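You operate a simulated robot arm through the tools that you are given. There is no shell and no other tool.

Carry out the task below with a simulated robot arm. There is one attempt and no reset: what you move stays moved.

## Task
Put the connector that the cream card names in the green box and close it up.
Fine: fit the lid, then turn both catches over it.

Only the result counts: the job must be done as asked and must still hold three seconds after the hand-in. Knocking over, shifting, dropping, spilling or breaking anything else fails it. A push-on lid holds only when it is set on centred and level and pressed home; a screw cap is set on level and turned clockwise until tight.

## Robot
A 7-joint arm with a two-finger parallel gripper, fixed in place. Base frame: the origin is on the floor under the middle of its stand, x ahead of it, y to its left, z up; the work surface is at about z = 850. Units: mm, rad, N and s.
With the tool pointing down near the work surface it reaches from about 240 to 680 mm from the base axis. Its first joint turns from -1.152 to 1.152 rad. Payload 2.4 kg.
Tool frame: the origin (TCP) lies between the finger pads and is the grasp point; the fingertips stand 30 mm ahead of it; z points along the fingers, y is the line along which they close. The gripper opens to 94 mm. The fingers are 28 mm wide and 10 mm thick; the gripper's body (50 by 96 mm) begins 55 mm behind the TCP.
Orientation is that of the tool frame in the base frame, as a unit quaternion [x, y, z, w]. With the fingers straight down and closing along the base's y, the tool's x points along the base's -x, its y along +y and its z along -z.

## Interface
- The arm moves only by the tool step_arm. Its argument "series" is a list of rows, each an object of numbers (a shift or turn left out is 0, a gripper value left out holds the last): "x", "y", "z": the shift along the tool's x, y, z in mm; "wx", "wy", "wz": the turn, a rotation vector about the tool's x, y, z in rad; "gripper": the finger opening in mm, from 0 to 94. In form: [{"x": .., "y": .., "z": .., "wx": .., "wy": .., "wz": .., "gripper": ..}, ...]. A call has 1 to 20 rows; each row is the pose to reach, as a shift and turn from the pose commanded when the call began, along the tool's axes at that moment. A row lasts 0.2 s, in which the tool goes at most 50 mm and 0.15 rad; a call with a longer step from one row to the next is refused whole, and so is a gripper value outside its range. Where a pose cannot be reached the arm comes as near as it can. A force on the tool above 40 N (or 10 N above the force at the start of the call, whichever is more), or a blocked arm, ends the call early, and 0.2 s more pass. Each finger travels about 153 mm/s and halts on what it meets, pressing with about 24 N; the grip force reading is that of the motor and also rises with nothing between the fingers. The clock runs only during rows and for 0.2 s after the last one: add rows that repeat a pose to give the fingers time. It gives the time, the measured TCP pose, the force on the tool (base axes), the opening and the grip force at its end, in the units of the frame above (readings bear some noise), with the torque about the TCP (base axes, N m) and any sound that the robot's microphone picked up, and new pictures: "views" is both (left out), scene, wrist or none.
- Cameras (640 x 400 px; columns grow to the right, rows downward): "scene" is fixed at [20.8, 471.1, 1444.9]; the picture's right is [-0.90, -0.44, 0.00], its down [-0.25, 0.50, -0.83] and it looks along [0.37, -0.75, -0.55] (base axes); focal length 375 px, centre (320, 200). "wrist" rides on the gripper at [76, 14, -102] in the tool frame; the picture's right is [-0.18, 0.98, 0.00], its down [-0.75, -0.14, -0.64] and it looks along [-0.63, -0.12, 0.77] (tool axes); focal length 243 px, centre (320, 200). There is no depth. A picture from a camera that has moved, and an enlarged one, comes with that camera's place and axes in the base frame and with its lens. The place of the scene camera against the robot may be out by one fixed shift of up to 12 mm in any direction.
- close_up(camera, box): a new picture of the part [left, top, right, bottom] of that camera's present view, enlarged. The clock stands still meanwhile.
- sign_off(): hands the job in; it is judged then, once.

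Nothing tells you positions but the pictures and the camera data. Unless the task says otherwise, let go and move clear before handing in.

The tools are called after "Emit:" as name(argument=value, ...) on one line, values as JSON. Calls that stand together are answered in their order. step_arm: Moves the arm, as the interface text tells. Its arguments: {"type":"object","properties":{"series":{"type":"array"},"views":{"type":"string","enum":["both","scene","wrist","none"]}},"required":["series"]} The other tools are called the same way: close_up (camera, box) takes an enlarged picture of a part of a camera's view; sign_off () hands the job in.

At the start:

```text
clock: 0.0
tcp_pos: [427.9, 18.5, 1182.0]
ee_rot: [0.0, 1.0, 0.0, 0.0]
wrist_force: [0.0, -0.1, 0.2]
moment: [-0.02, 0.0, 0.0]
opening: 94.1
grasp_force: 0.1
```

scene: 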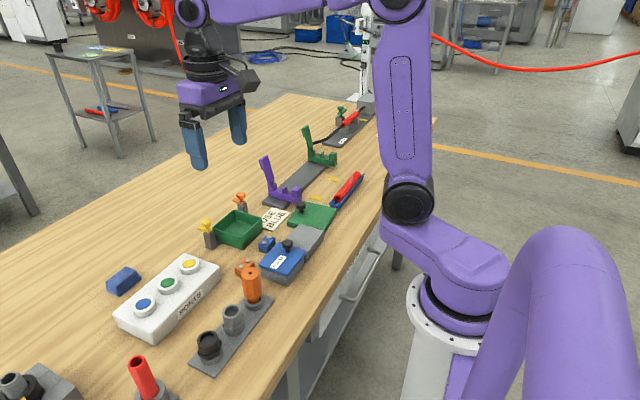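
wrist: 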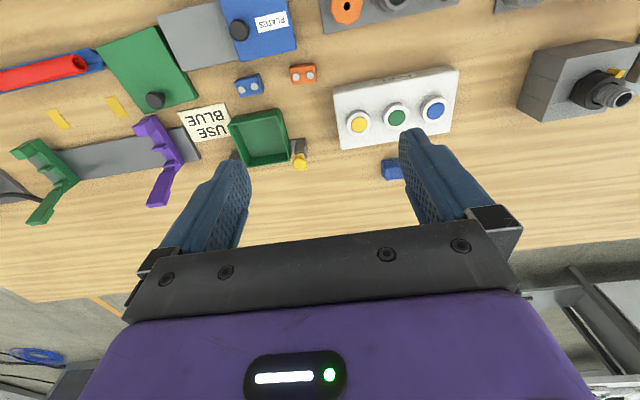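

I see a green box with two catches (one orange-headed, one yellow-headed), a cream card reading "USE BLUE", and small blue and orange connectors beside plates. I'll take closer looks before moving.

Emit:
close_up(camera="scene", box=[190, 170, 350, 290])

Emit:
close_up(camera="wrist", box=[90, 0, 330, 180])

Emit:
close_up(camera="wrist", box=[300, 0, 640, 200])

Emit:
close_up(camera="scene", box=[80, 230, 300, 400])

```text
3.33 times, centred on (270, 230) of scene
camera zoom: at [20.8, 471.1, 1444.9], right [-0.9, -0.44, 0.0], down [-0.25, 0.5, -0.83], along [0.37, -0.75, -0.55], focal length 1249 px, centre (487, 100)
```

zoom: 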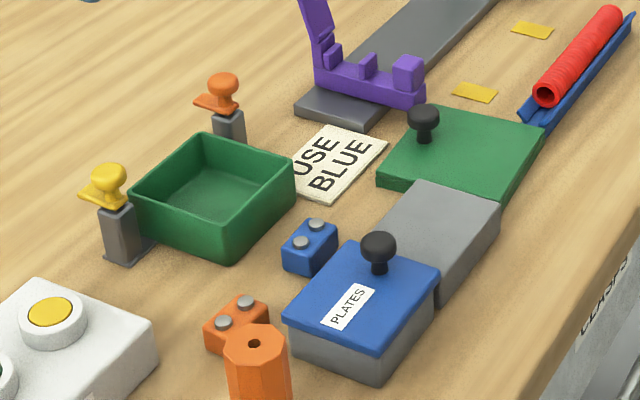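

```text
2.22 times, centred on (210, 90) of wrist
camera zoom: at [352.3, 31.8, 1285.8], right [0.18, 0.98, 0.0], down [0.75, -0.14, 0.64], along [0.63, -0.12, -0.77], focal length 539 px, centre (564, 444)
```

zoom: 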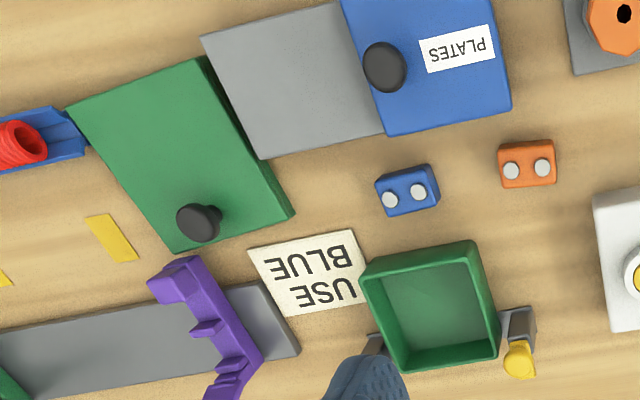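

```text
1.88 times, centred on (470, 100) of wrist
camera zoom: at [352.3, 31.8, 1285.8], right [0.18, 0.98, 0.0], down [0.75, -0.14, 0.64], along [0.63, -0.12, -0.77], focal length 457 px, centre (38, 388)
```

zoom: 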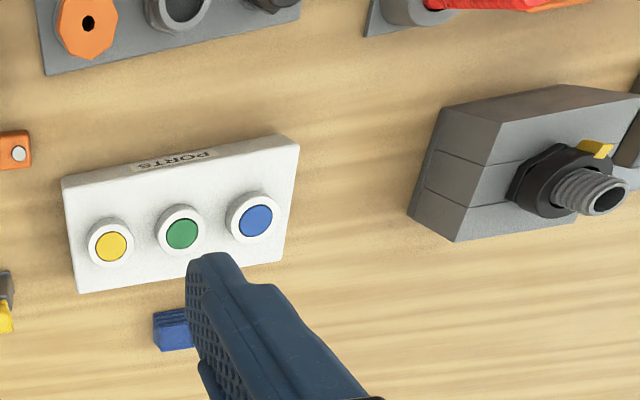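

```text
2.35 times, centred on (190, 315) of scene
camera zoom: at [20.8, 471.1, 1444.9], right [-0.9, -0.44, 0.0], down [-0.25, 0.5, -0.83], along [0.37, -0.75, -0.55], focal length 881 px, centre (626, -71)
```

zoom: 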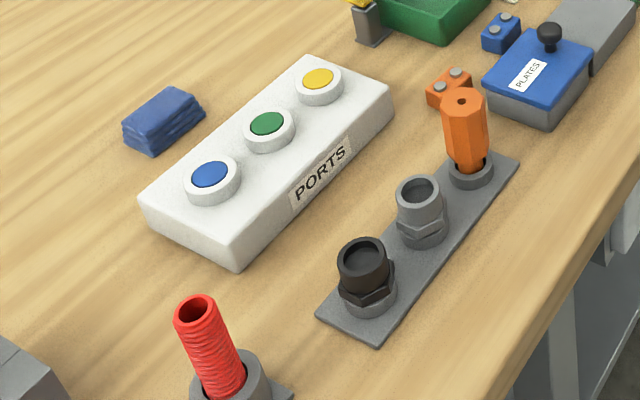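

I see a card "USE BLUE" and a blue two-contact block next to the box; the green lid with a black knob seems to lie near the card. I'll zoom in further on each item to confirm shapes.

Emit:
close_up(camera="scene", box=[250, 190, 350, 260])

Emit:
close_up(camera="scene", box=[195, 185, 285, 255])

Emit:
close_up(camera="scene", box=[95, 255, 155, 305])

Emit:
close_up(camera="scene", box=[225, 225, 325, 295])

Emit:
close_up(camera="scene", box=[240, 90, 400, 210])

```text
5.71 times, centred on (300, 225) of scene
camera zoom: at [20.8, 471.1, 1444.9], right [-0.9, -0.44, 0.0], down [-0.25, 0.5, -0.83], along [0.37, -0.75, -0.55], focal length 2140 px, centre (434, 57)
```

zoom: 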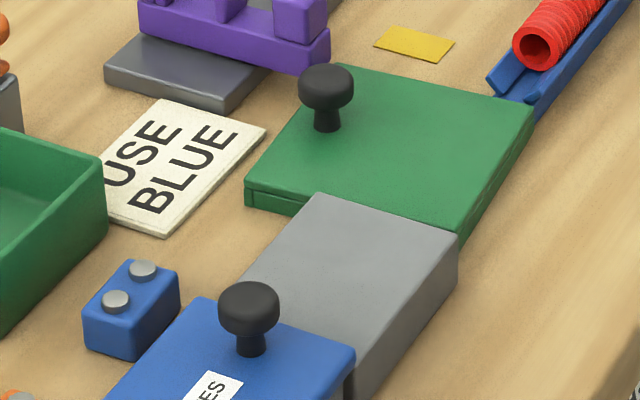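

```text
5.71 times, centred on (240, 220) of scene
camera zoom: at [20.8, 471.1, 1444.9], right [-0.9, -0.44, 0.0], down [-0.25, 0.5, -0.83], along [0.37, -0.75, -0.55], focal length 2140 px, centre (777, 86)
```

zoom: 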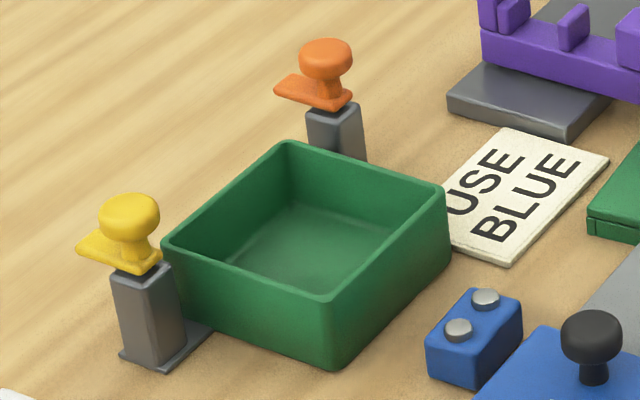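

```text
8.00 times, centred on (125, 280) of scene
camera zoom: at [20.8, 471.1, 1444.9], right [-0.9, -0.44, 0.0], down [-0.25, 0.5, -0.83], along [0.37, -0.75, -0.55], focal length 2997 px, centre (1880, -440)
```

zoom: 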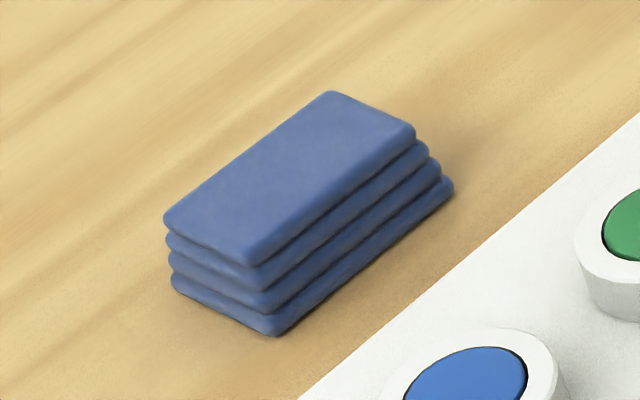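

```text
5.71 times, centred on (275, 260) of scene
camera zoom: at [20.8, 471.1, 1444.9], right [-0.9, -0.44, 0.0], down [-0.25, 0.5, -0.83], along [0.37, -0.75, -0.55], focal length 2140 px, centre (577, -143)
```

zoom: 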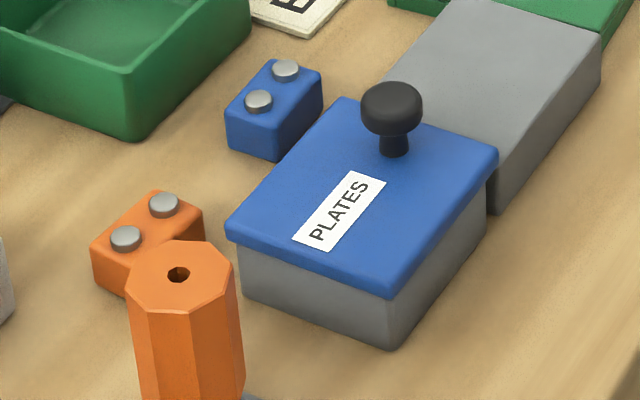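

```text
3.33 times, centred on (320, 150) of scene
camera zoom: at [20.8, 471.1, 1444.9], right [-0.9, -0.44, 0.0], down [-0.25, 0.5, -0.83], along [0.37, -0.75, -0.55], focal length 1249 px, centre (320, 367)
```

zoom: 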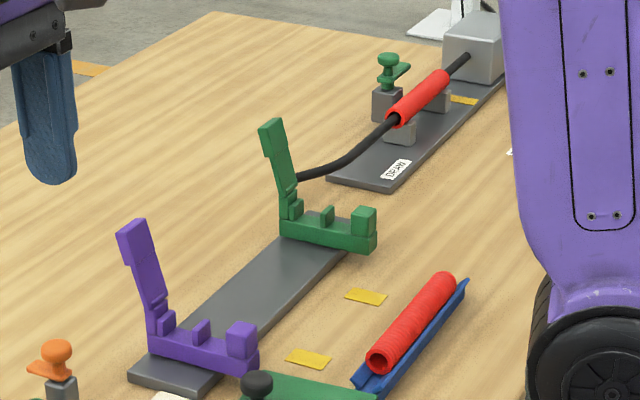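

The blue two-contact block beside the box is the connector, and the green lid (black knob set off-centre) is at about (397, -250). I'll move the wrist camera to look at the lid and box from closer.

Emit:
step_arm(series=[{"x": 12, "y": -32, "z": 16}, {"x": 24, "y": -64, "z": 33}, {"x": 37, "y": -97, "z": 50}, {"x": 49, "y": -129, "z": 66}, {"x": 61, "y": -161, "z": 82}, {"x": 73, "y": -193, "z": 99}, {"x": 86, "y": -226, "z": 115}, {"x": 98, "y": -258, "z": 132}, {"x": 98, "y": -258, "z": 132}])

```text
clock: 2.0
tcp_pos: [330.2, -242.0, 1049.3]
ee_rot: [0.0, 1.0, 0.0, 0.0]
wrist_force: [-0.4, -0.8, -0.2]
moment: [-0.02, 0.02, 0.0]
opening: 94.1
grasp_force: 0.1
camera wrist: at [255.6, -227.5, 1153.0], right [0.18, 0.98, 0.0], down [0.75, -0.14, 0.64], along [0.63, -0.12, -0.77], focal length 243 px, centre (320, 200)
```

scene: 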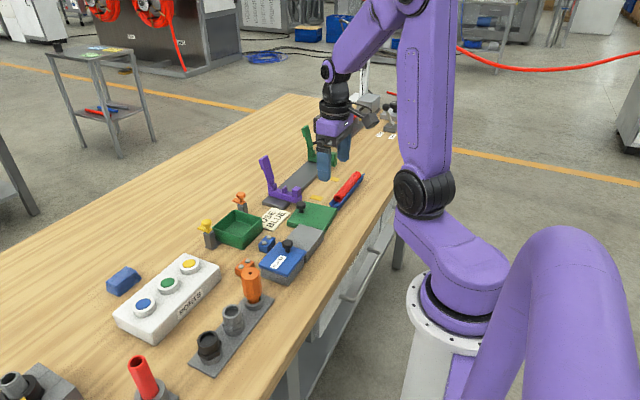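
wrist: 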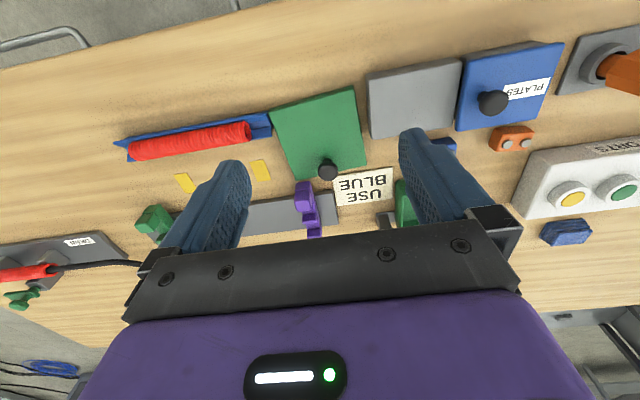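

Emit:
close_up(camera="wrist", box=[250, 70, 410, 190])

Emit:
close_up(camera="wrist", box=[360, 40, 560, 190])

```text
3.33 times, centred on (330, 130) of wrist
camera zoom: at [255.6, -227.5, 1153.0], right [0.18, 0.98, 0.0], down [0.75, -0.14, 0.64], along [0.63, -0.12, -0.77], focal length 809 px, centre (287, 433)
```

zoom: 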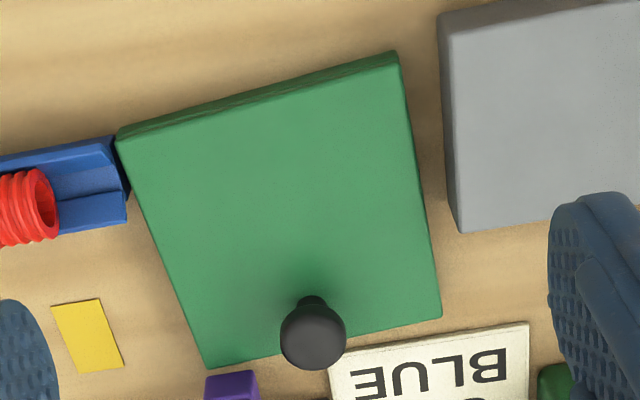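

```text
2.67 times, centred on (460, 115) of wrist
camera zoom: at [255.6, -227.5, 1153.0], right [0.18, 0.98, 0.0], down [0.75, -0.14, 0.64], along [0.63, -0.12, -0.77], focal length 647 px, centre (-53, 427)
```

zoom: 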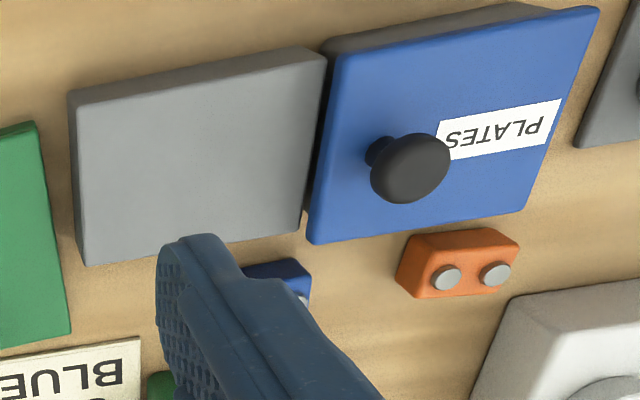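

The lid is flat on the table at about (396, -251), roughly 104 mm square, turned about 5°, with its knob about 32 mm toward +x of its centre. Next I'll view the box, its catches and the blue connector from above.

Emit:
step_arm(series=[{"x": -18, "y": 34}, {"x": -36, "y": 68}, {"x": -53, "y": 101}, {"x": -70, "y": 132}, {"x": -70, "y": 132}], views="wrist")

```text
clock: 3.2
tcp_pos: [401.3, -109.4, 1051.5]
ee_rot: [0.0, 1.0, 0.001, 0.0]
wrist_force: [0.2, -0.5, -1.0]
moment: [0.0, 0.05, 0.01]
opening: 93.9
grasp_force: 0.0
camera wrist: at [325.6, -95.9, 1154.1], right [0.18, 0.98, 0.0], down [0.75, -0.14, 0.64], along [0.63, -0.12, -0.77], focal length 243 px, centre (320, 200)
```

wrist: 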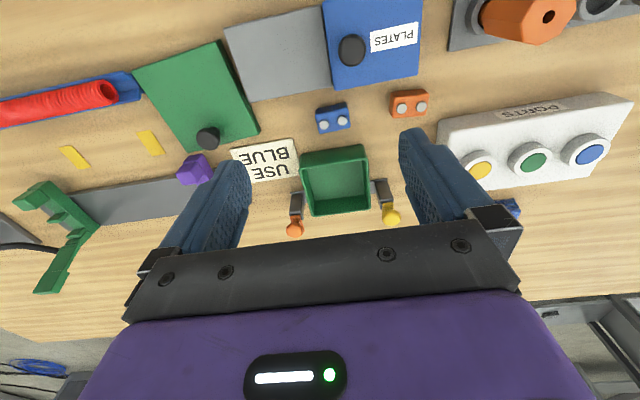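

Emit:
close_up(camera="wrist", box=[270, 130, 420, 240])

Emit:
close_up(camera="wrist", box=[290, 80, 450, 200])

Emit:
close_up(camera="wrist", box=[130, 30, 310, 170])

```text
3.64 times, centred on (345, 185) of wrist
camera zoom: at [325.6, -95.9, 1154.1], right [0.18, 0.98, 0.0], down [0.75, -0.14, 0.64], along [0.63, -0.12, -0.77], focal length 882 px, centre (229, 254)
```

zoom: 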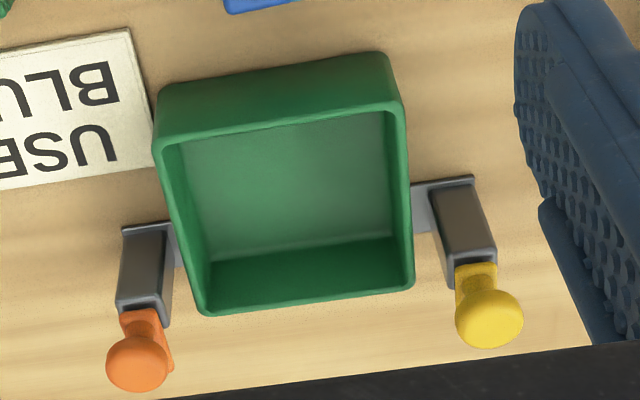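

```text
3.33 times, centred on (370, 140) of wrist
camera zoom: at [325.6, -95.9, 1154.1], right [0.18, 0.98, 0.0], down [0.75, -0.14, 0.64], along [0.63, -0.12, -0.77], focal length 809 px, centre (153, 400)
```

zoom: 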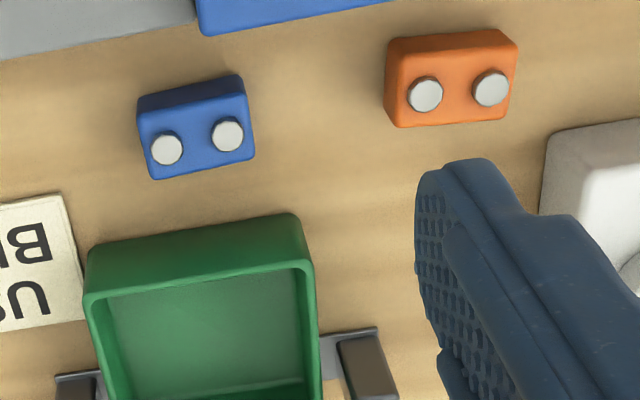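

```text
2.86 times, centred on (220, 100) of wrist
camera zoom: at [325.6, -95.9, 1154.1], right [0.18, 0.98, 0.0], down [0.75, -0.14, 0.64], along [0.63, -0.12, -0.77], focal length 693 px, centre (606, 486)
```

zoom: 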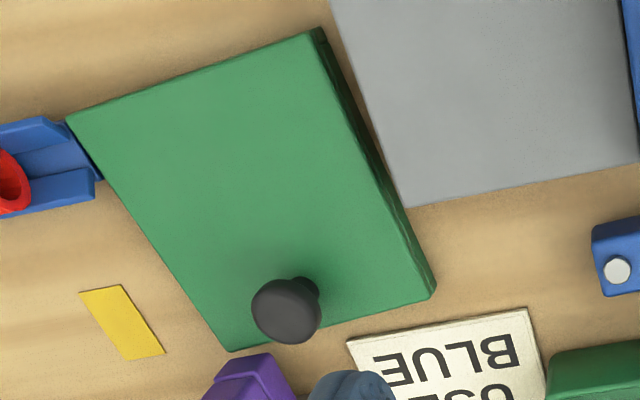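

The box sits around (531, -109) with rim near z≈890; catches stand on its ±y sides with tongues pointing +x (away from the box). I'll zoom at the lid edge and the catches from the scene camera to understand their shapes.

Emit:
close_up(camera="scene", box=[285, 195, 345, 235])

Emit:
close_up(camera="scene", box=[195, 210, 235, 255])

Emit:
close_up(camera="scene", box=[225, 185, 265, 225])

Emit:
close_up(camera="wrist", box=[280, 165, 420, 245])

```text
10.00 times, centred on (315, 215) of scene
camera zoom: at [20.8, 471.2, 1444.9], right [-0.9, -0.44, 0.0], down [-0.25, 0.5, -0.83], along [0.37, -0.75, -0.55], focal length 3746 px, centre (370, 50)
```

zoom: 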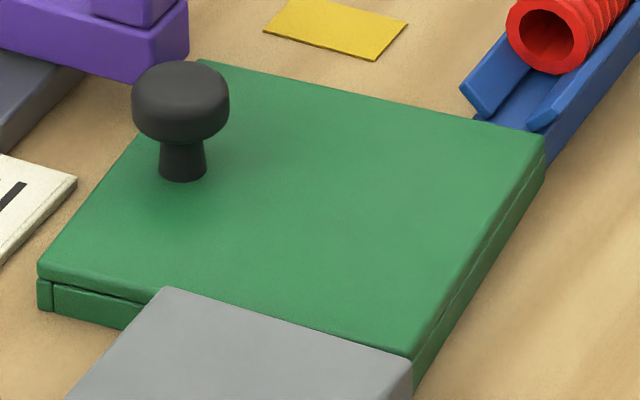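

```text
8.89 times, centred on (215, 232) of scene
camera zoom: at [20.8, 471.2, 1444.9], right [-0.9, -0.44, 0.0], down [-0.25, 0.5, -0.83], along [0.37, -0.75, -0.55], focal length 3330 px, centre (1253, -89)
```

zoom: 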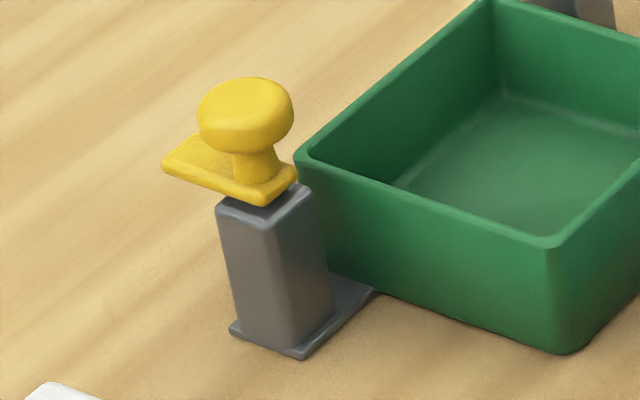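

```text
10.00 times, centred on (245, 205) of scene
camera zoom: at [20.8, 471.2, 1444.9], right [-0.9, -0.44, 0.0], down [-0.25, 0.5, -0.83], along [0.37, -0.75, -0.55], focal length 3746 px, centre (1070, 150)
```

zoom: 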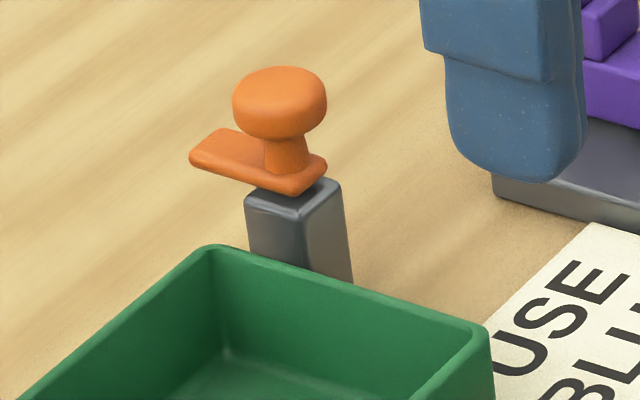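

```text
4.57 times, centred on (350, 205) of wrist
camera zoom: at [325.6, -95.9, 1154.1], right [0.18, 0.98, 0.0], down [0.75, -0.14, 0.64], along [0.63, -0.12, -0.77], focal length 1109 px, centre (183, 177)
```

zoom: 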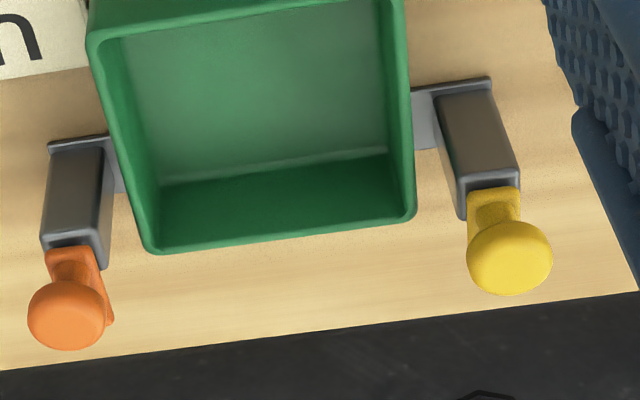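

The lid is a cap with a skirt under its edges, and each catch is a post with a turnable knob and tongue pointing +x. I'll go above the blue connector at about (440, -101) and check alignment from there.

Emit:
step_arm(series=[{"x": -13, "y": 2, "z": 30, "gripper": 70}, {"x": -26, "y": 5, "z": 60, "gripper": 70}, {"x": -40, "y": 7, "z": 90, "gripper": 70}, {"x": -40, "y": 7, "z": 90, "gripper": 70}], views="wrist")

Emit:
step_arm(series=[{"x": 0}], views="none")

Emit:
step_arm(series=[{"x": 0}], views="none")

Emit:
close_up(camera="wrist", box=[240, 60, 400, 180])

```text
clock: 4.2
tcp_pos: [441.5, -102.4, 958.5]
ee_rot: [0.0, 1.0, 0.0, 0.0]
wrist_force: [-0.4, -0.2, 0.0]
moment: [-0.02, 0.01, 0.01]
opening: 70.3
grasp_force: 0.1
camera wrist: at [365.7, -88.1, 1062.0], right [0.18, 0.98, 0.0], down [0.75, -0.14, 0.64], along [0.63, -0.12, -0.77], focal length 243 px, centre (320, 200)
```

wrist: 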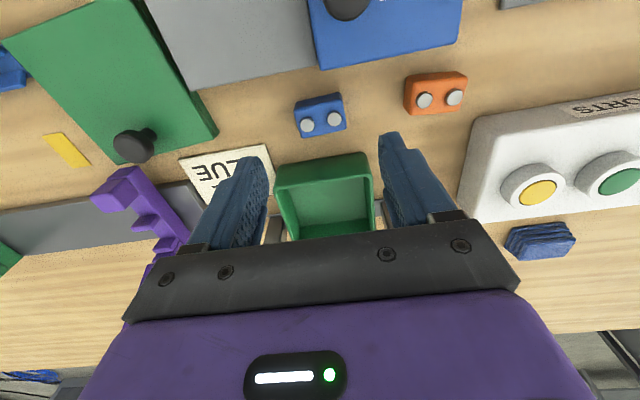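

```text
clock: 4.6
tcp_pos: [441.4, -102.2, 959.2]
ee_rot: [0.0, 1.0, 0.0, 0.0]
wrist_force: [0.3, 0.1, -0.6]
moment: [0.0, 0.02, 0.0]
opening: 70.1
grasp_force: 0.0
```

```text
clock: 5.0
tcp_pos: [440.8, -101.0, 959.0]
ee_rot: [0.0, 1.0, 0.001, 0.0]
wrist_force: [-0.4, -0.5, -0.4]
moment: [0.04, -0.05, 0.01]
opening: 70.1
grasp_force: 0.1
```

```text
3.33 times, centred on (320, 120) of wrist
camera zoom: at [365.5, -88.2, 1062.3], right [0.18, 0.98, 0.0], down [0.75, -0.14, 0.64], along [0.63, -0.12, -0.77], focal length 809 px, centre (320, 467)
```

zoom: 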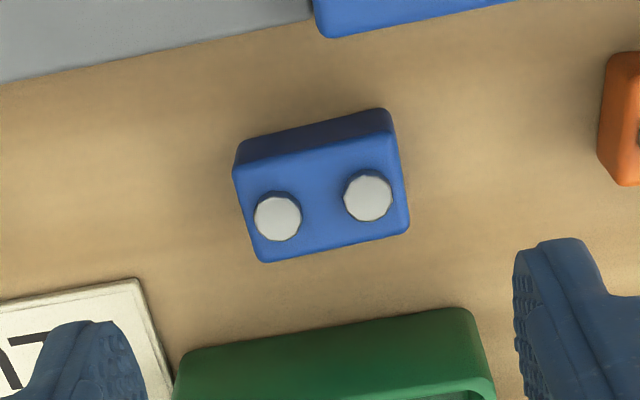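

The connector lies at about (442, -101), ~22 × 39 mm, 21 mm tall, and the card edge is clear of the fingers. I'll descend and grip it along y.

Emit:
step_arm(series=[{"y": 0.5, "z": 35, "gripper": 60}, {"x": -0.5, "y": 0.5, "z": 65, "gripper": 60}, {"x": -0.5, "y": 0.5, "z": 75, "gripper": 60}, {"x": -0.5, "y": 0.5, "z": 75, "gripper": 60}], views="both")

```text
clock: 6.0
tcp_pos: [441.8, -102.5, 886.2]
ee_rot: [0.0, 1.0, 0.001, 0.0]
wrist_force: [0.7, 0.0, -0.1]
moment: [-0.01, 0.01, 0.03]
opening: 59.9
grasp_force: 0.1
camera wrist: at [366.4, -87.7, 989.0], right [0.18, 0.98, 0.0], down [0.75, -0.14, 0.64], along [0.63, -0.12, -0.77], focal length 243 px, centre (320, 200)
```

scene: 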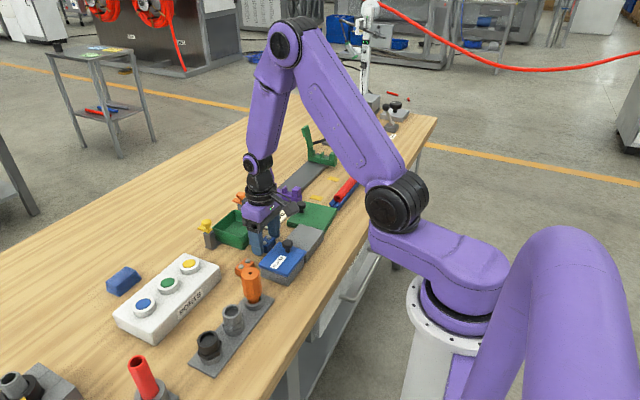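
wrist: 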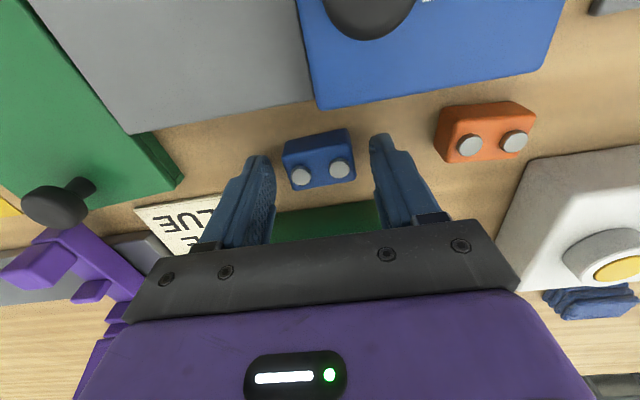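

Fingers straddle the blue connector as expected. I'll lower 2 mm and close.

Emit:
step_arm(series=[{"z": 2, "gripper": 60}, {"z": 2, "gripper": 30}, {"z": 2, "gripper": 30}, {"z": 2, "gripper": 30}], views="wrist")

```text
clock: 7.0
tcp_pos: [440.2, -101.2, 884.6]
ee_rot: [0.001, 1.0, 0.0, 0.0]
wrist_force: [-0.2, -0.6, 0.6]
moment: [-0.04, -0.03, 0.0]
opening: 38.7
grasp_force: 24.1
camera wrist: at [365.5, -87.1, 986.6], right [0.18, 0.98, 0.0], down [0.75, -0.14, 0.64], along [0.63, -0.12, -0.77], focal length 243 px, centre (320, 200)
```

wrist: 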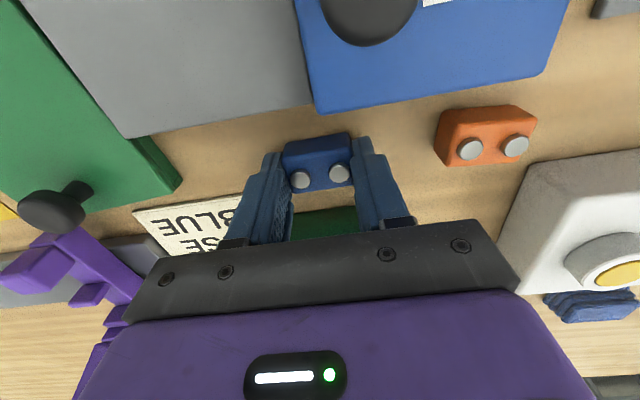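

Gripped at 38.7 mm. I'll lift straight up and carry it over the box.

Emit:
step_arm(series=[{"z": -30, "gripper": 30}, {"z": -60, "gripper": 30}, {"z": -95, "gripper": 30}, {"x": -30, "y": -3, "z": -95, "gripper": 30}, {"x": -60, "y": -5, "z": -95, "gripper": 30}, {"x": -89, "y": -8, "z": -95, "gripper": 30}, {"x": -89, "y": -8, "z": -95, "gripper": 30}], views="both")

Emit:
close_up(camera="wrist", box=[220, 80, 440, 230])

Emit:
close_up(camera="scene", box=[190, 160, 290, 260])

```text
clock: 8.6
tcp_pos: [531.4, -107.6, 978.9]
ee_rot: [0.0, 1.0, 0.0, 0.0]
wrist_force: [0.2, 0.1, -0.5]
moment: [-0.02, 0.04, -0.01]
opening: 38.9
grasp_force: 24.3
camera wrist: at [455.4, -93.8, 1080.6], right [0.18, 0.98, 0.0], down [0.75, -0.14, 0.64], along [0.63, -0.12, -0.77], focal length 243 px, centre (320, 200)
```

scene: 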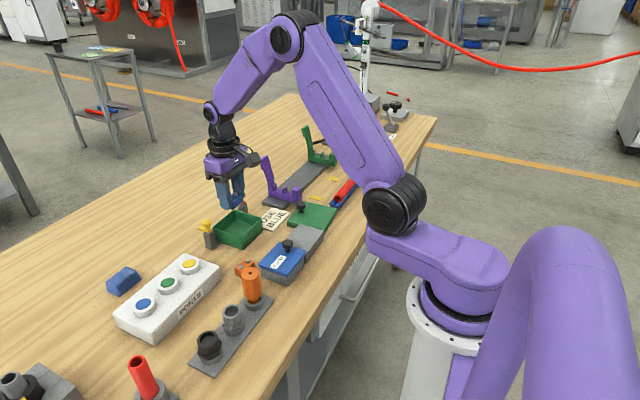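
wrist: 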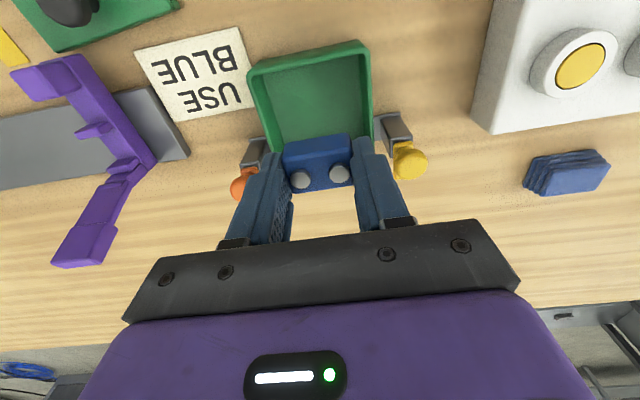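

```text
2.67 times, centred on (330, 155) of wrist
camera zoom: at [455.4, -93.8, 1080.6], right [0.18, 0.98, 0.0], down [0.75, -0.14, 0.64], along [0.63, -0.12, -0.77], focal length 647 px, centre (293, 320)
```

zoom: 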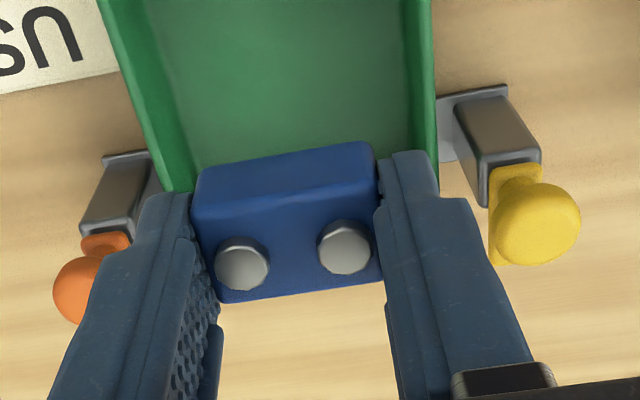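

```text
4.00 times, centred on (240, 210) of scene
camera zoom: at [20.8, 471.1, 1444.9], right [-0.9, -0.44, 0.0], down [-0.25, 0.5, -0.83], along [0.37, -0.75, -0.55], focal length 1498 px, centre (640, 160)
```

zoom: 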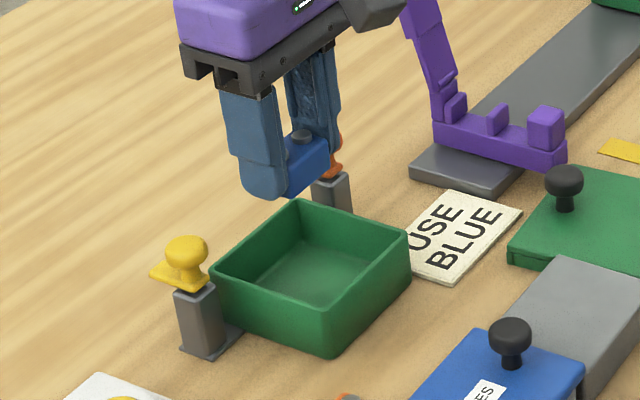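

The connector is held square over the box centre. I'll lower it into the box to just above the floor.

Emit:
step_arm(series=[{"y": -1, "z": 30, "gripper": 30}, {"y": -1, "z": 55, "gripper": 30}, {"y": -1, "z": 75, "gripper": 30}, {"y": -1, "z": 84, "gripper": 30}, {"y": -1, "z": 87, "gripper": 30}, {"y": -1, "z": 87, "gripper": 30}], views="both")

Emit:
close_up(camera="scene", box=[190, 170, 290, 260])

```text
clock: 10.0
tcp_pos: [529.1, -109.7, 890.6]
ee_rot: [0.0, 1.0, 0.0, 0.0]
wrist_force: [0.3, 0.1, 0.0]
moment: [0.01, 0.02, 0.03]
opening: 38.9
grasp_force: 23.9
camera wrist: at [453.7, -95.8, 994.1], right [0.18, 0.98, 0.0], down [0.75, -0.14, 0.64], along [0.63, -0.12, -0.77], focal length 243 px, centre (320, 200)
```

scene: 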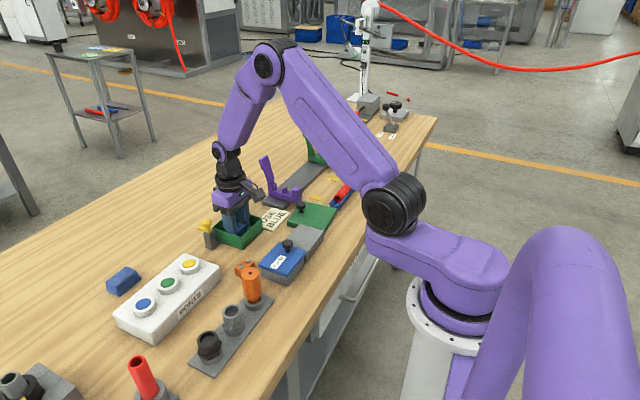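
wrist: 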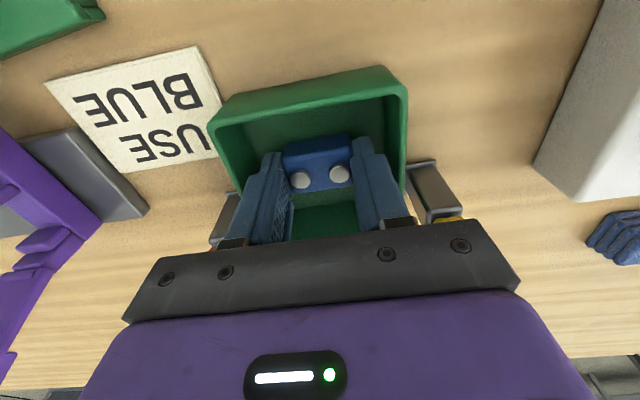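

```text
4.44 times, centred on (240, 215) of scene
camera zoom: at [20.8, 471.1, 1444.9], right [-0.9, -0.44, 0.0], down [-0.25, 0.5, -0.83], along [0.37, -0.75, -0.55], focal length 1665 px, centre (676, 133)
```

zoom: 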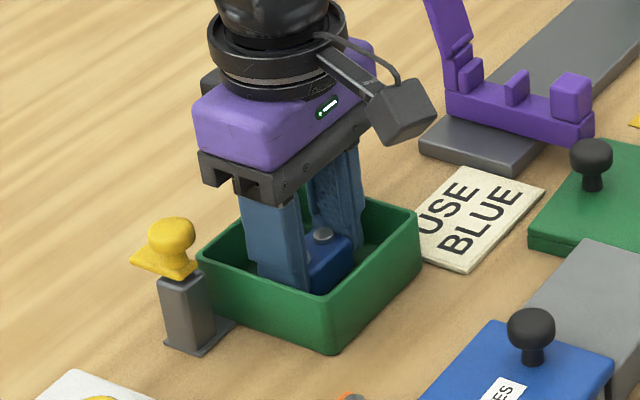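

The connector is inside the box with clearance from the walls. I'll ease it down the last millimetres and watch the force.

Emit:
step_arm(series=[{"z": 1, "gripper": 30}, {"z": 2, "gripper": 30}, {"z": 2, "gripper": 30}], views="none")

```text
clock: 10.8
tcp_pos: [529.0, -109.4, 889.3]
ee_rot: [0.0, 1.0, 0.0, 0.0]
wrist_force: [-0.4, -0.2, 1.7]
moment: [0.03, 0.02, 0.01]
opening: 38.9
grasp_force: 23.7
```

Slight upward force suggests first contact with the floor; one more small step to confirm.

Emit:
step_arm(series=[{"z": 1, "gripper": 30}, {"z": 1, "gripper": 30}], views="none")

```text
clock: 11.4
tcp_pos: [529.6, -109.5, 889.3]
ee_rot: [0.0, 1.0, 0.0, 0.001]
wrist_force: [-4.2, 0.6, 15.4]
moment: [0.02, 0.15, -0.01]
opening: 39.0
grasp_force: 24.0
```

It is standing on the box floor. I'll relieve the force, open a little, and withdraw straight up.

Emit:
step_arm(series=[{"z": -1, "gripper": 30}, {"z": -1, "gripper": 48}, {"z": -1, "gripper": 48}, {"z": -15, "gripper": 48}, {"z": -45, "gripper": 48}, {"z": -90, "gripper": 48}, {"z": -130, "gripper": 48}, {"z": -130, "gripper": 48}], views="both")

Emit:
close_up(camera="wrist", box=[200, 60, 440, 240])

Emit:
close_up(camera="scene", box=[190, 170, 290, 260])

```text
clock: 13.2
tcp_pos: [529.0, -109.1, 1019.4]
ee_rot: [0.0, 1.0, 0.0, -0.001]
wrist_force: [0.9, 1.4, -0.1]
moment: [-0.03, -0.01, 0.0]
opening: 47.8
grasp_force: 0.0
camera wrist: at [453.5, -95.6, 1121.6], right [0.18, 0.98, 0.0], down [0.75, -0.14, 0.64], along [0.63, -0.12, -0.77], focal length 243 px, centre (320, 200)
```

scene: 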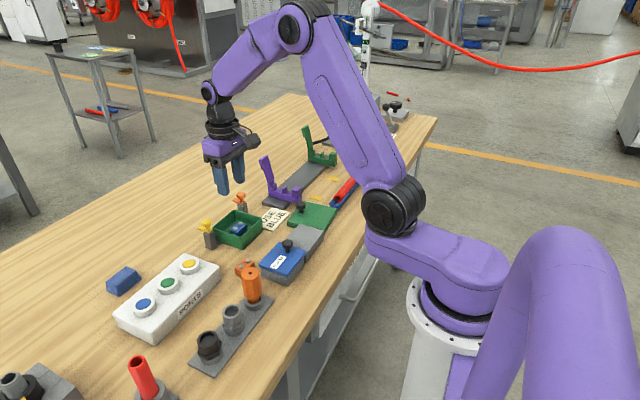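
wrist: 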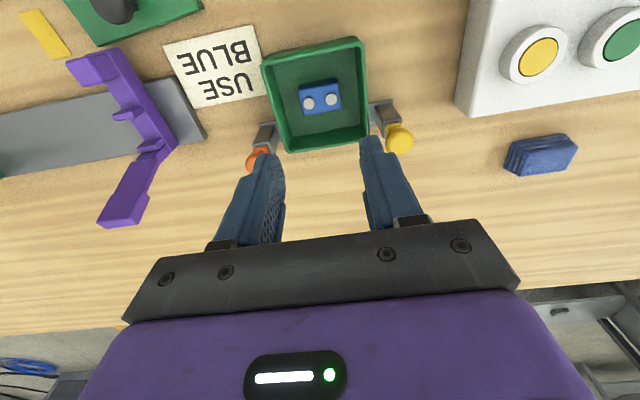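

```text
2.22 times, centred on (320, 150) of wrist
camera zoom: at [453.5, -95.6, 1121.6], right [0.18, 0.98, 0.0], down [0.75, -0.14, 0.64], along [0.63, -0.12, -0.77], focal length 539 px, centre (320, 311)
```

zoom: 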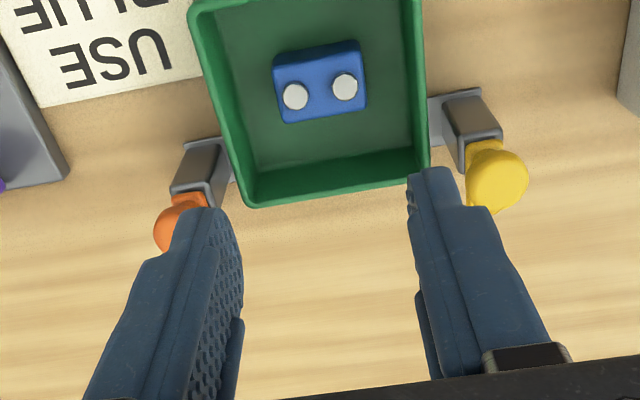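

```text
4.44 times, centred on (240, 215) of scene
camera zoom: at [20.8, 471.1, 1444.9], right [-0.9, -0.44, 0.0], down [-0.25, 0.5, -0.83], along [0.37, -0.75, -0.55], focal length 1665 px, centre (676, 133)
```

zoom: 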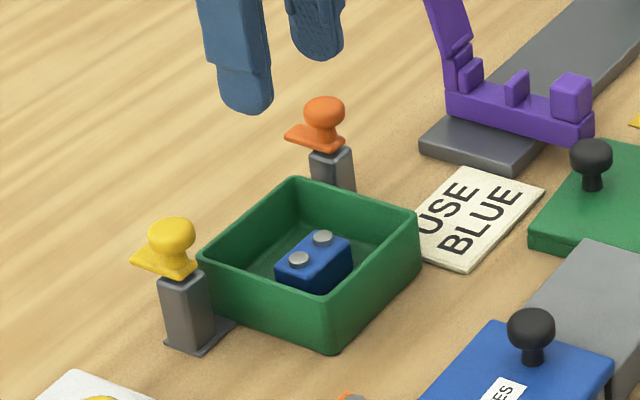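

The connector sits upright inside the box. I'll measure the box rim and catches precisely from this view before fetching the lid.

Emit:
close_up(camera="wrist", box=[235, 20, 425, 165])

Emit:
close_up(camera="wrist", box=[350, 80, 430, 170])

Emit:
close_up(camera="wrist", box=[230, 100, 310, 190])

```text
2.76 times, centred on (330, 92) of wrist
camera zoom: at [453.5, -95.6, 1121.6], right [0.18, 0.98, 0.0], down [0.75, -0.14, 0.64], along [0.63, -0.12, -0.77], focal length 669 px, centre (292, 497)
```

zoom: 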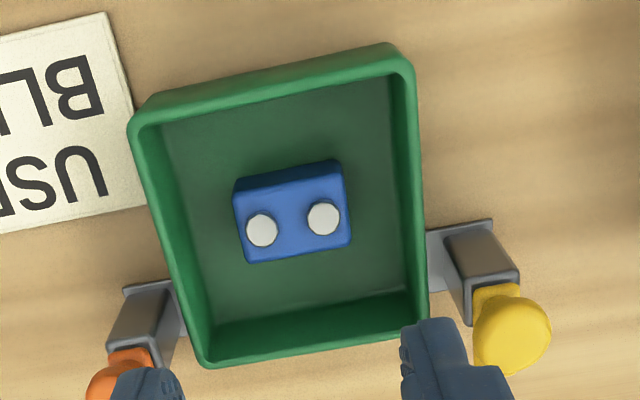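

```text
4.44 times, centred on (390, 125) of wrist
camera zoom: at [453.5, -95.6, 1121.6], right [0.18, 0.98, 0.0], down [0.75, -0.14, 0.64], along [0.63, -0.12, -0.77], focal length 1078 px, centre (9, 533)
```

zoom: 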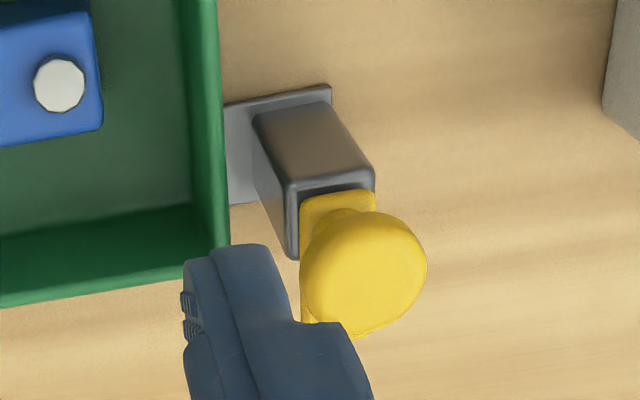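

```text
4.44 times, centred on (270, 145) of wrist
camera zoom: at [453.5, -95.6, 1121.6], right [0.18, 0.98, 0.0], down [0.75, -0.14, 0.64], along [0.63, -0.12, -0.77], focal length 1078 px, centre (542, 444)
```

zoom: 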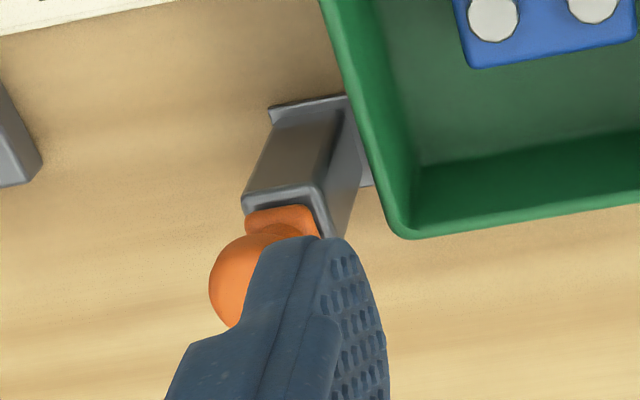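

Box is at roughly (530, -109) with rim ≈ 891; lid knob is at about (428, -248), 32 mm from the lid's centre along its +x axis, lid turned ≈ +5°. I'll go over the knob and turn the gripper so the fingers close along the lid's x axis, to resist the off-centre weight.

Emit:
step_arm(series=[{"x": 10, "y": -14, "z": 4, "wz": 0.1485, "gripper": 44}, {"x": 20, "y": -28, "z": 8, "wz": 0.297, "gripper": 44}, {"x": 30, "y": -42, "z": 12, "wz": 0.4455, "gripper": 44}, {"x": 40, "y": -56, "z": 16, "wz": 0.594, "gripper": 44}, {"x": 50, "y": -70, "z": 20, "wz": 0.7425, "gripper": 44}, {"x": 60, "y": -84, "z": 24, "wz": 0.891, "gripper": 44}, {"x": 70, "y": -98, "z": 28, "wz": 1.0395, "gripper": 44}, {"x": 80, "y": -112, "z": 32, "wz": 1.188, "gripper": 44}, {"x": 90, "y": -126, "z": 36, "wz": 1.3365, "gripper": 44}, {"x": 101, "y": -139, "z": 40, "wz": 1.485, "gripper": 44}, {"x": 101, "y": -139, "z": 40, "wz": 1.485, "gripper": 44}], views="both")

Emit:
step_arm(series=[{"x": 0}], views="none")

Emit:
close_up(camera="wrist", box=[200, 60, 440, 240])

```text
clock: 15.6
tcp_pos: [426.2, -249.4, 979.4]
ee_rot: [0.678, 0.735, 0.0, 0.0]
wrist_force: [-0.6, -0.1, -1.2]
moment: [-0.03, 0.0, 0.01]
opening: 43.9
grasp_force: 0.0
camera wrist: at [435.6, -172.5, 1082.4], right [0.99, -0.1, 0.0], down [-0.08, -0.76, 0.64], along [-0.07, -0.64, -0.77], focal length 243 px, centre (320, 200)
```

scene: 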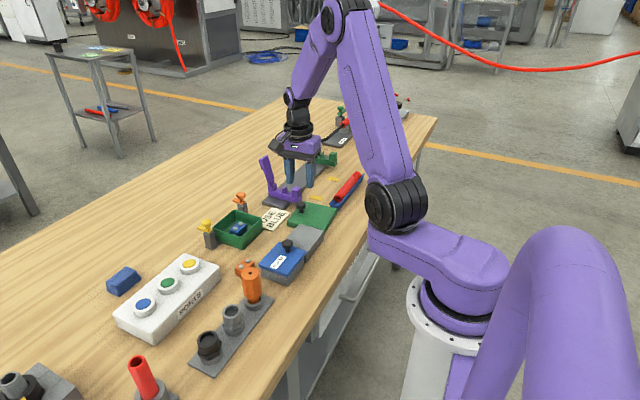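
wrist: 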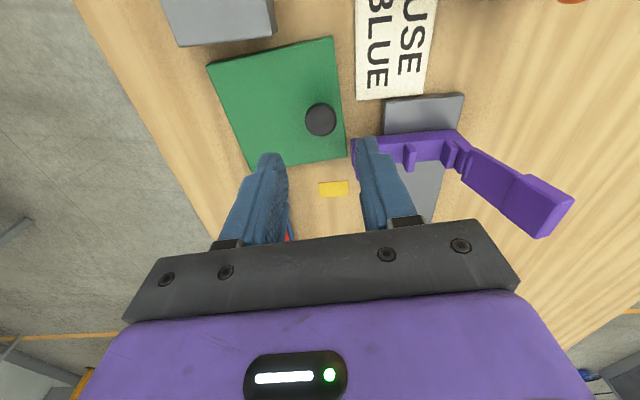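

```text
clock: 16.0
tcp_pos: [426.4, -250.5, 980.4]
ee_rot: [0.676, 0.737, 0.0, 0.001]
wrist_force: [0.6, 0.0, -0.2]
moment: [-0.04, 0.03, 0.01]
opening: 44.0
grasp_force: 0.1
```

```text
2.22 times, centred on (320, 150) of wrist
camera zoom: at [435.7, -172.3, 1082.5], right [0.99, -0.1, 0.0], down [-0.08, -0.76, 0.64], along [-0.06, -0.64, -0.77], focal length 539 px, centre (320, 311)
```

zoom: 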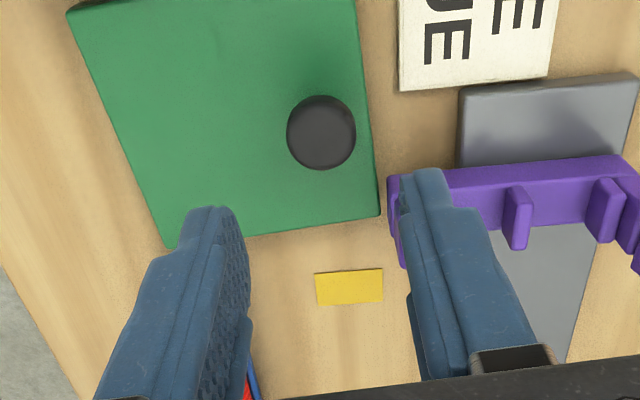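

The knob is centred between the fingers, at about (428, -249), with the purple fixture about 10 mm clear of the +x finger. I'll descend in stages and look.

Emit:
step_arm(series=[{"z": 25, "gripper": 42}, {"z": 50, "gripper": 42}, {"z": 60, "gripper": 42}, {"z": 60, "gripper": 42}], views="wrist")

Emit:
close_up(camera="wrist", box=[220, 100, 440, 240])

Emit:
close_up(camera="scene", box=[265, 150, 345, 230])

```text
clock: 17.0
tcp_pos: [428.0, -248.7, 917.5]
ee_rot: [0.676, 0.737, 0.0, 0.0]
wrist_force: [-0.4, -0.4, 0.3]
moment: [0.01, 0.03, 0.01]
opening: 42.0
grasp_force: 0.0
camera wrist: at [437.0, -172.1, 1021.5], right [0.99, -0.1, 0.0], down [-0.08, -0.76, 0.64], along [-0.06, -0.64, -0.77], focal length 243 px, centre (320, 200)
```

wrist: 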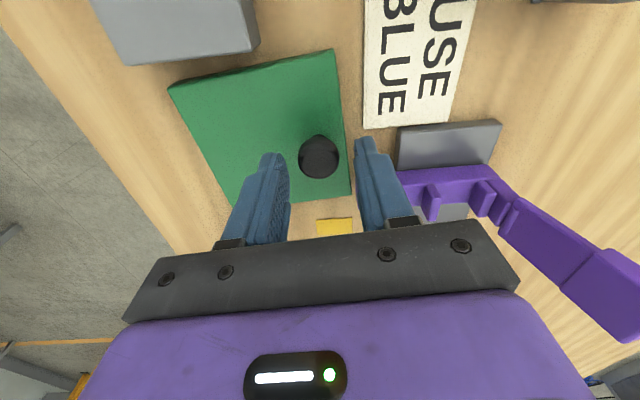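

```text
2.86 times, centred on (330, 170) of wrist
camera zoom: at [437.0, -172.1, 1021.5], right [0.99, -0.1, 0.0], down [-0.08, -0.76, 0.64], along [-0.06, -0.64, -0.77], focal length 693 px, centre (291, 286)
```

zoom: 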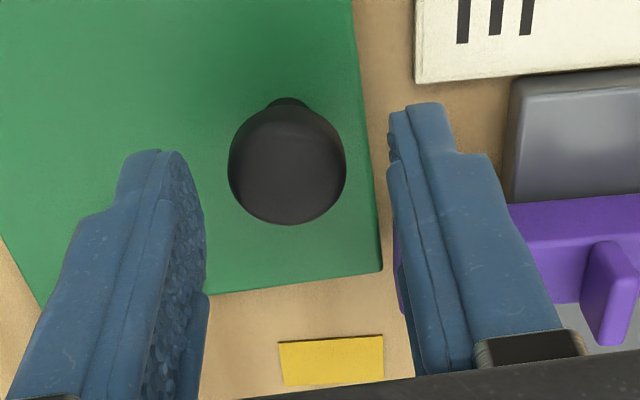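

```text
5.00 times, centred on (305, 190) of scene
camera zoom: at [20.8, 471.1, 1444.9], right [-0.9, -0.44, 0.0], down [-0.25, 0.5, -0.83], along [0.37, -0.75, -0.55], focal length 1873 px, centre (395, 250)
```

zoom: 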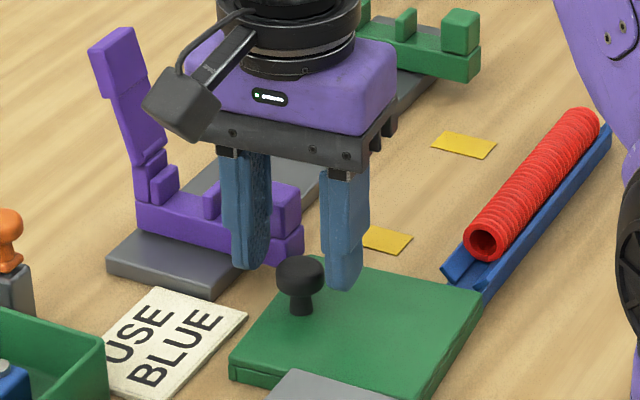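

Everything lines up; the knob is between the fingers. I'll go down to just above the lid's surface and check.

Emit:
step_arm(series=[{"y": -0.7, "z": 12, "gripper": 42}, {"y": -0.7, "z": 22, "gripper": 42}, {"y": -0.7, "z": 26, "gripper": 42}, {"y": -0.7, "z": 26, "gripper": 42}], views="wrist")

Emit:
close_up(camera="scene", box=[275, 170, 345, 230])

Emit:
close_up(camera="wrist", box=[220, 100, 440, 240])

```text
clock: 17.9
tcp_pos: [427.9, -249.0, 895.8]
ee_rot: [0.676, 0.737, 0.0, 0.0]
wrist_force: [-3.3, 2.3, 11.0]
moment: [0.11, 0.42, -0.09]
opening: 43.5
grasp_force: 1.3
stopped in row 4: the force on the tool passed its limit at 43 N (the readings are from after the stop); the commanded pose is now the measured one
camera wrist: at [436.3, -171.7, 998.6], right [1.0, -0.1, 0.0], down [-0.08, -0.76, 0.64], along [-0.06, -0.64, -0.77], focal length 243 px, centre (320, 200)
```

wrist: 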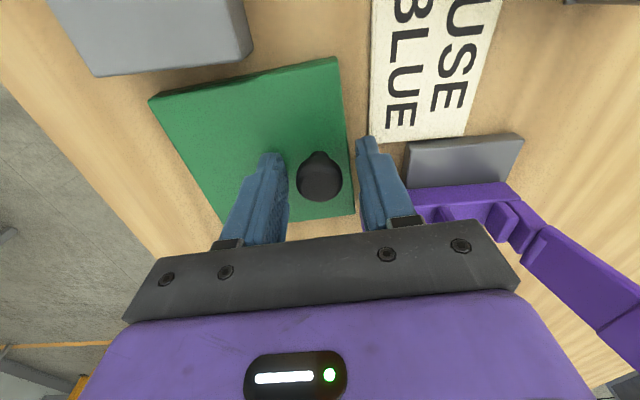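

```text
6.67 times, centred on (310, 200) of scene
camera zoom: at [20.5, 471.3, 1444.8], right [-0.9, -0.44, 0.0], down [-0.25, 0.5, -0.83], along [0.37, -0.75, -0.55], focal length 2497 px, centre (387, 200)
```

zoom: 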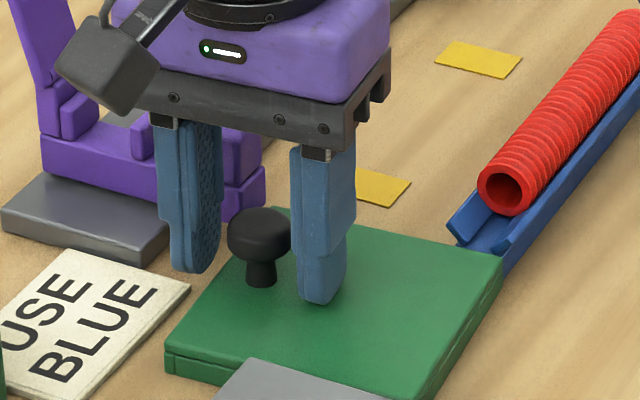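

```text
2.86 times, centred on (330, 170) of wrist
camera zoom: at [436.3, -171.7, 998.6], right [1.0, -0.1, 0.0], down [-0.08, -0.76, 0.64], along [-0.06, -0.64, -0.77], focal length 693 px, centre (291, 286)
```

zoom: 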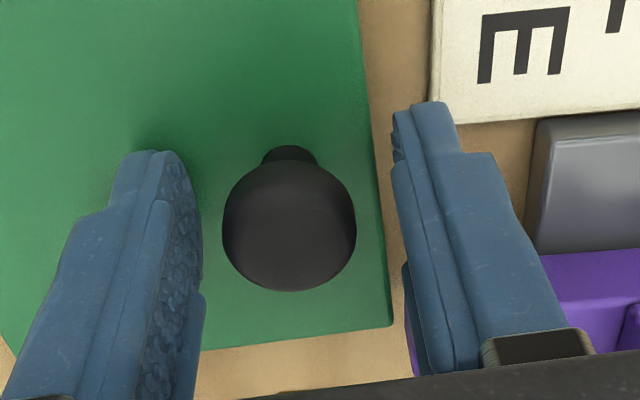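

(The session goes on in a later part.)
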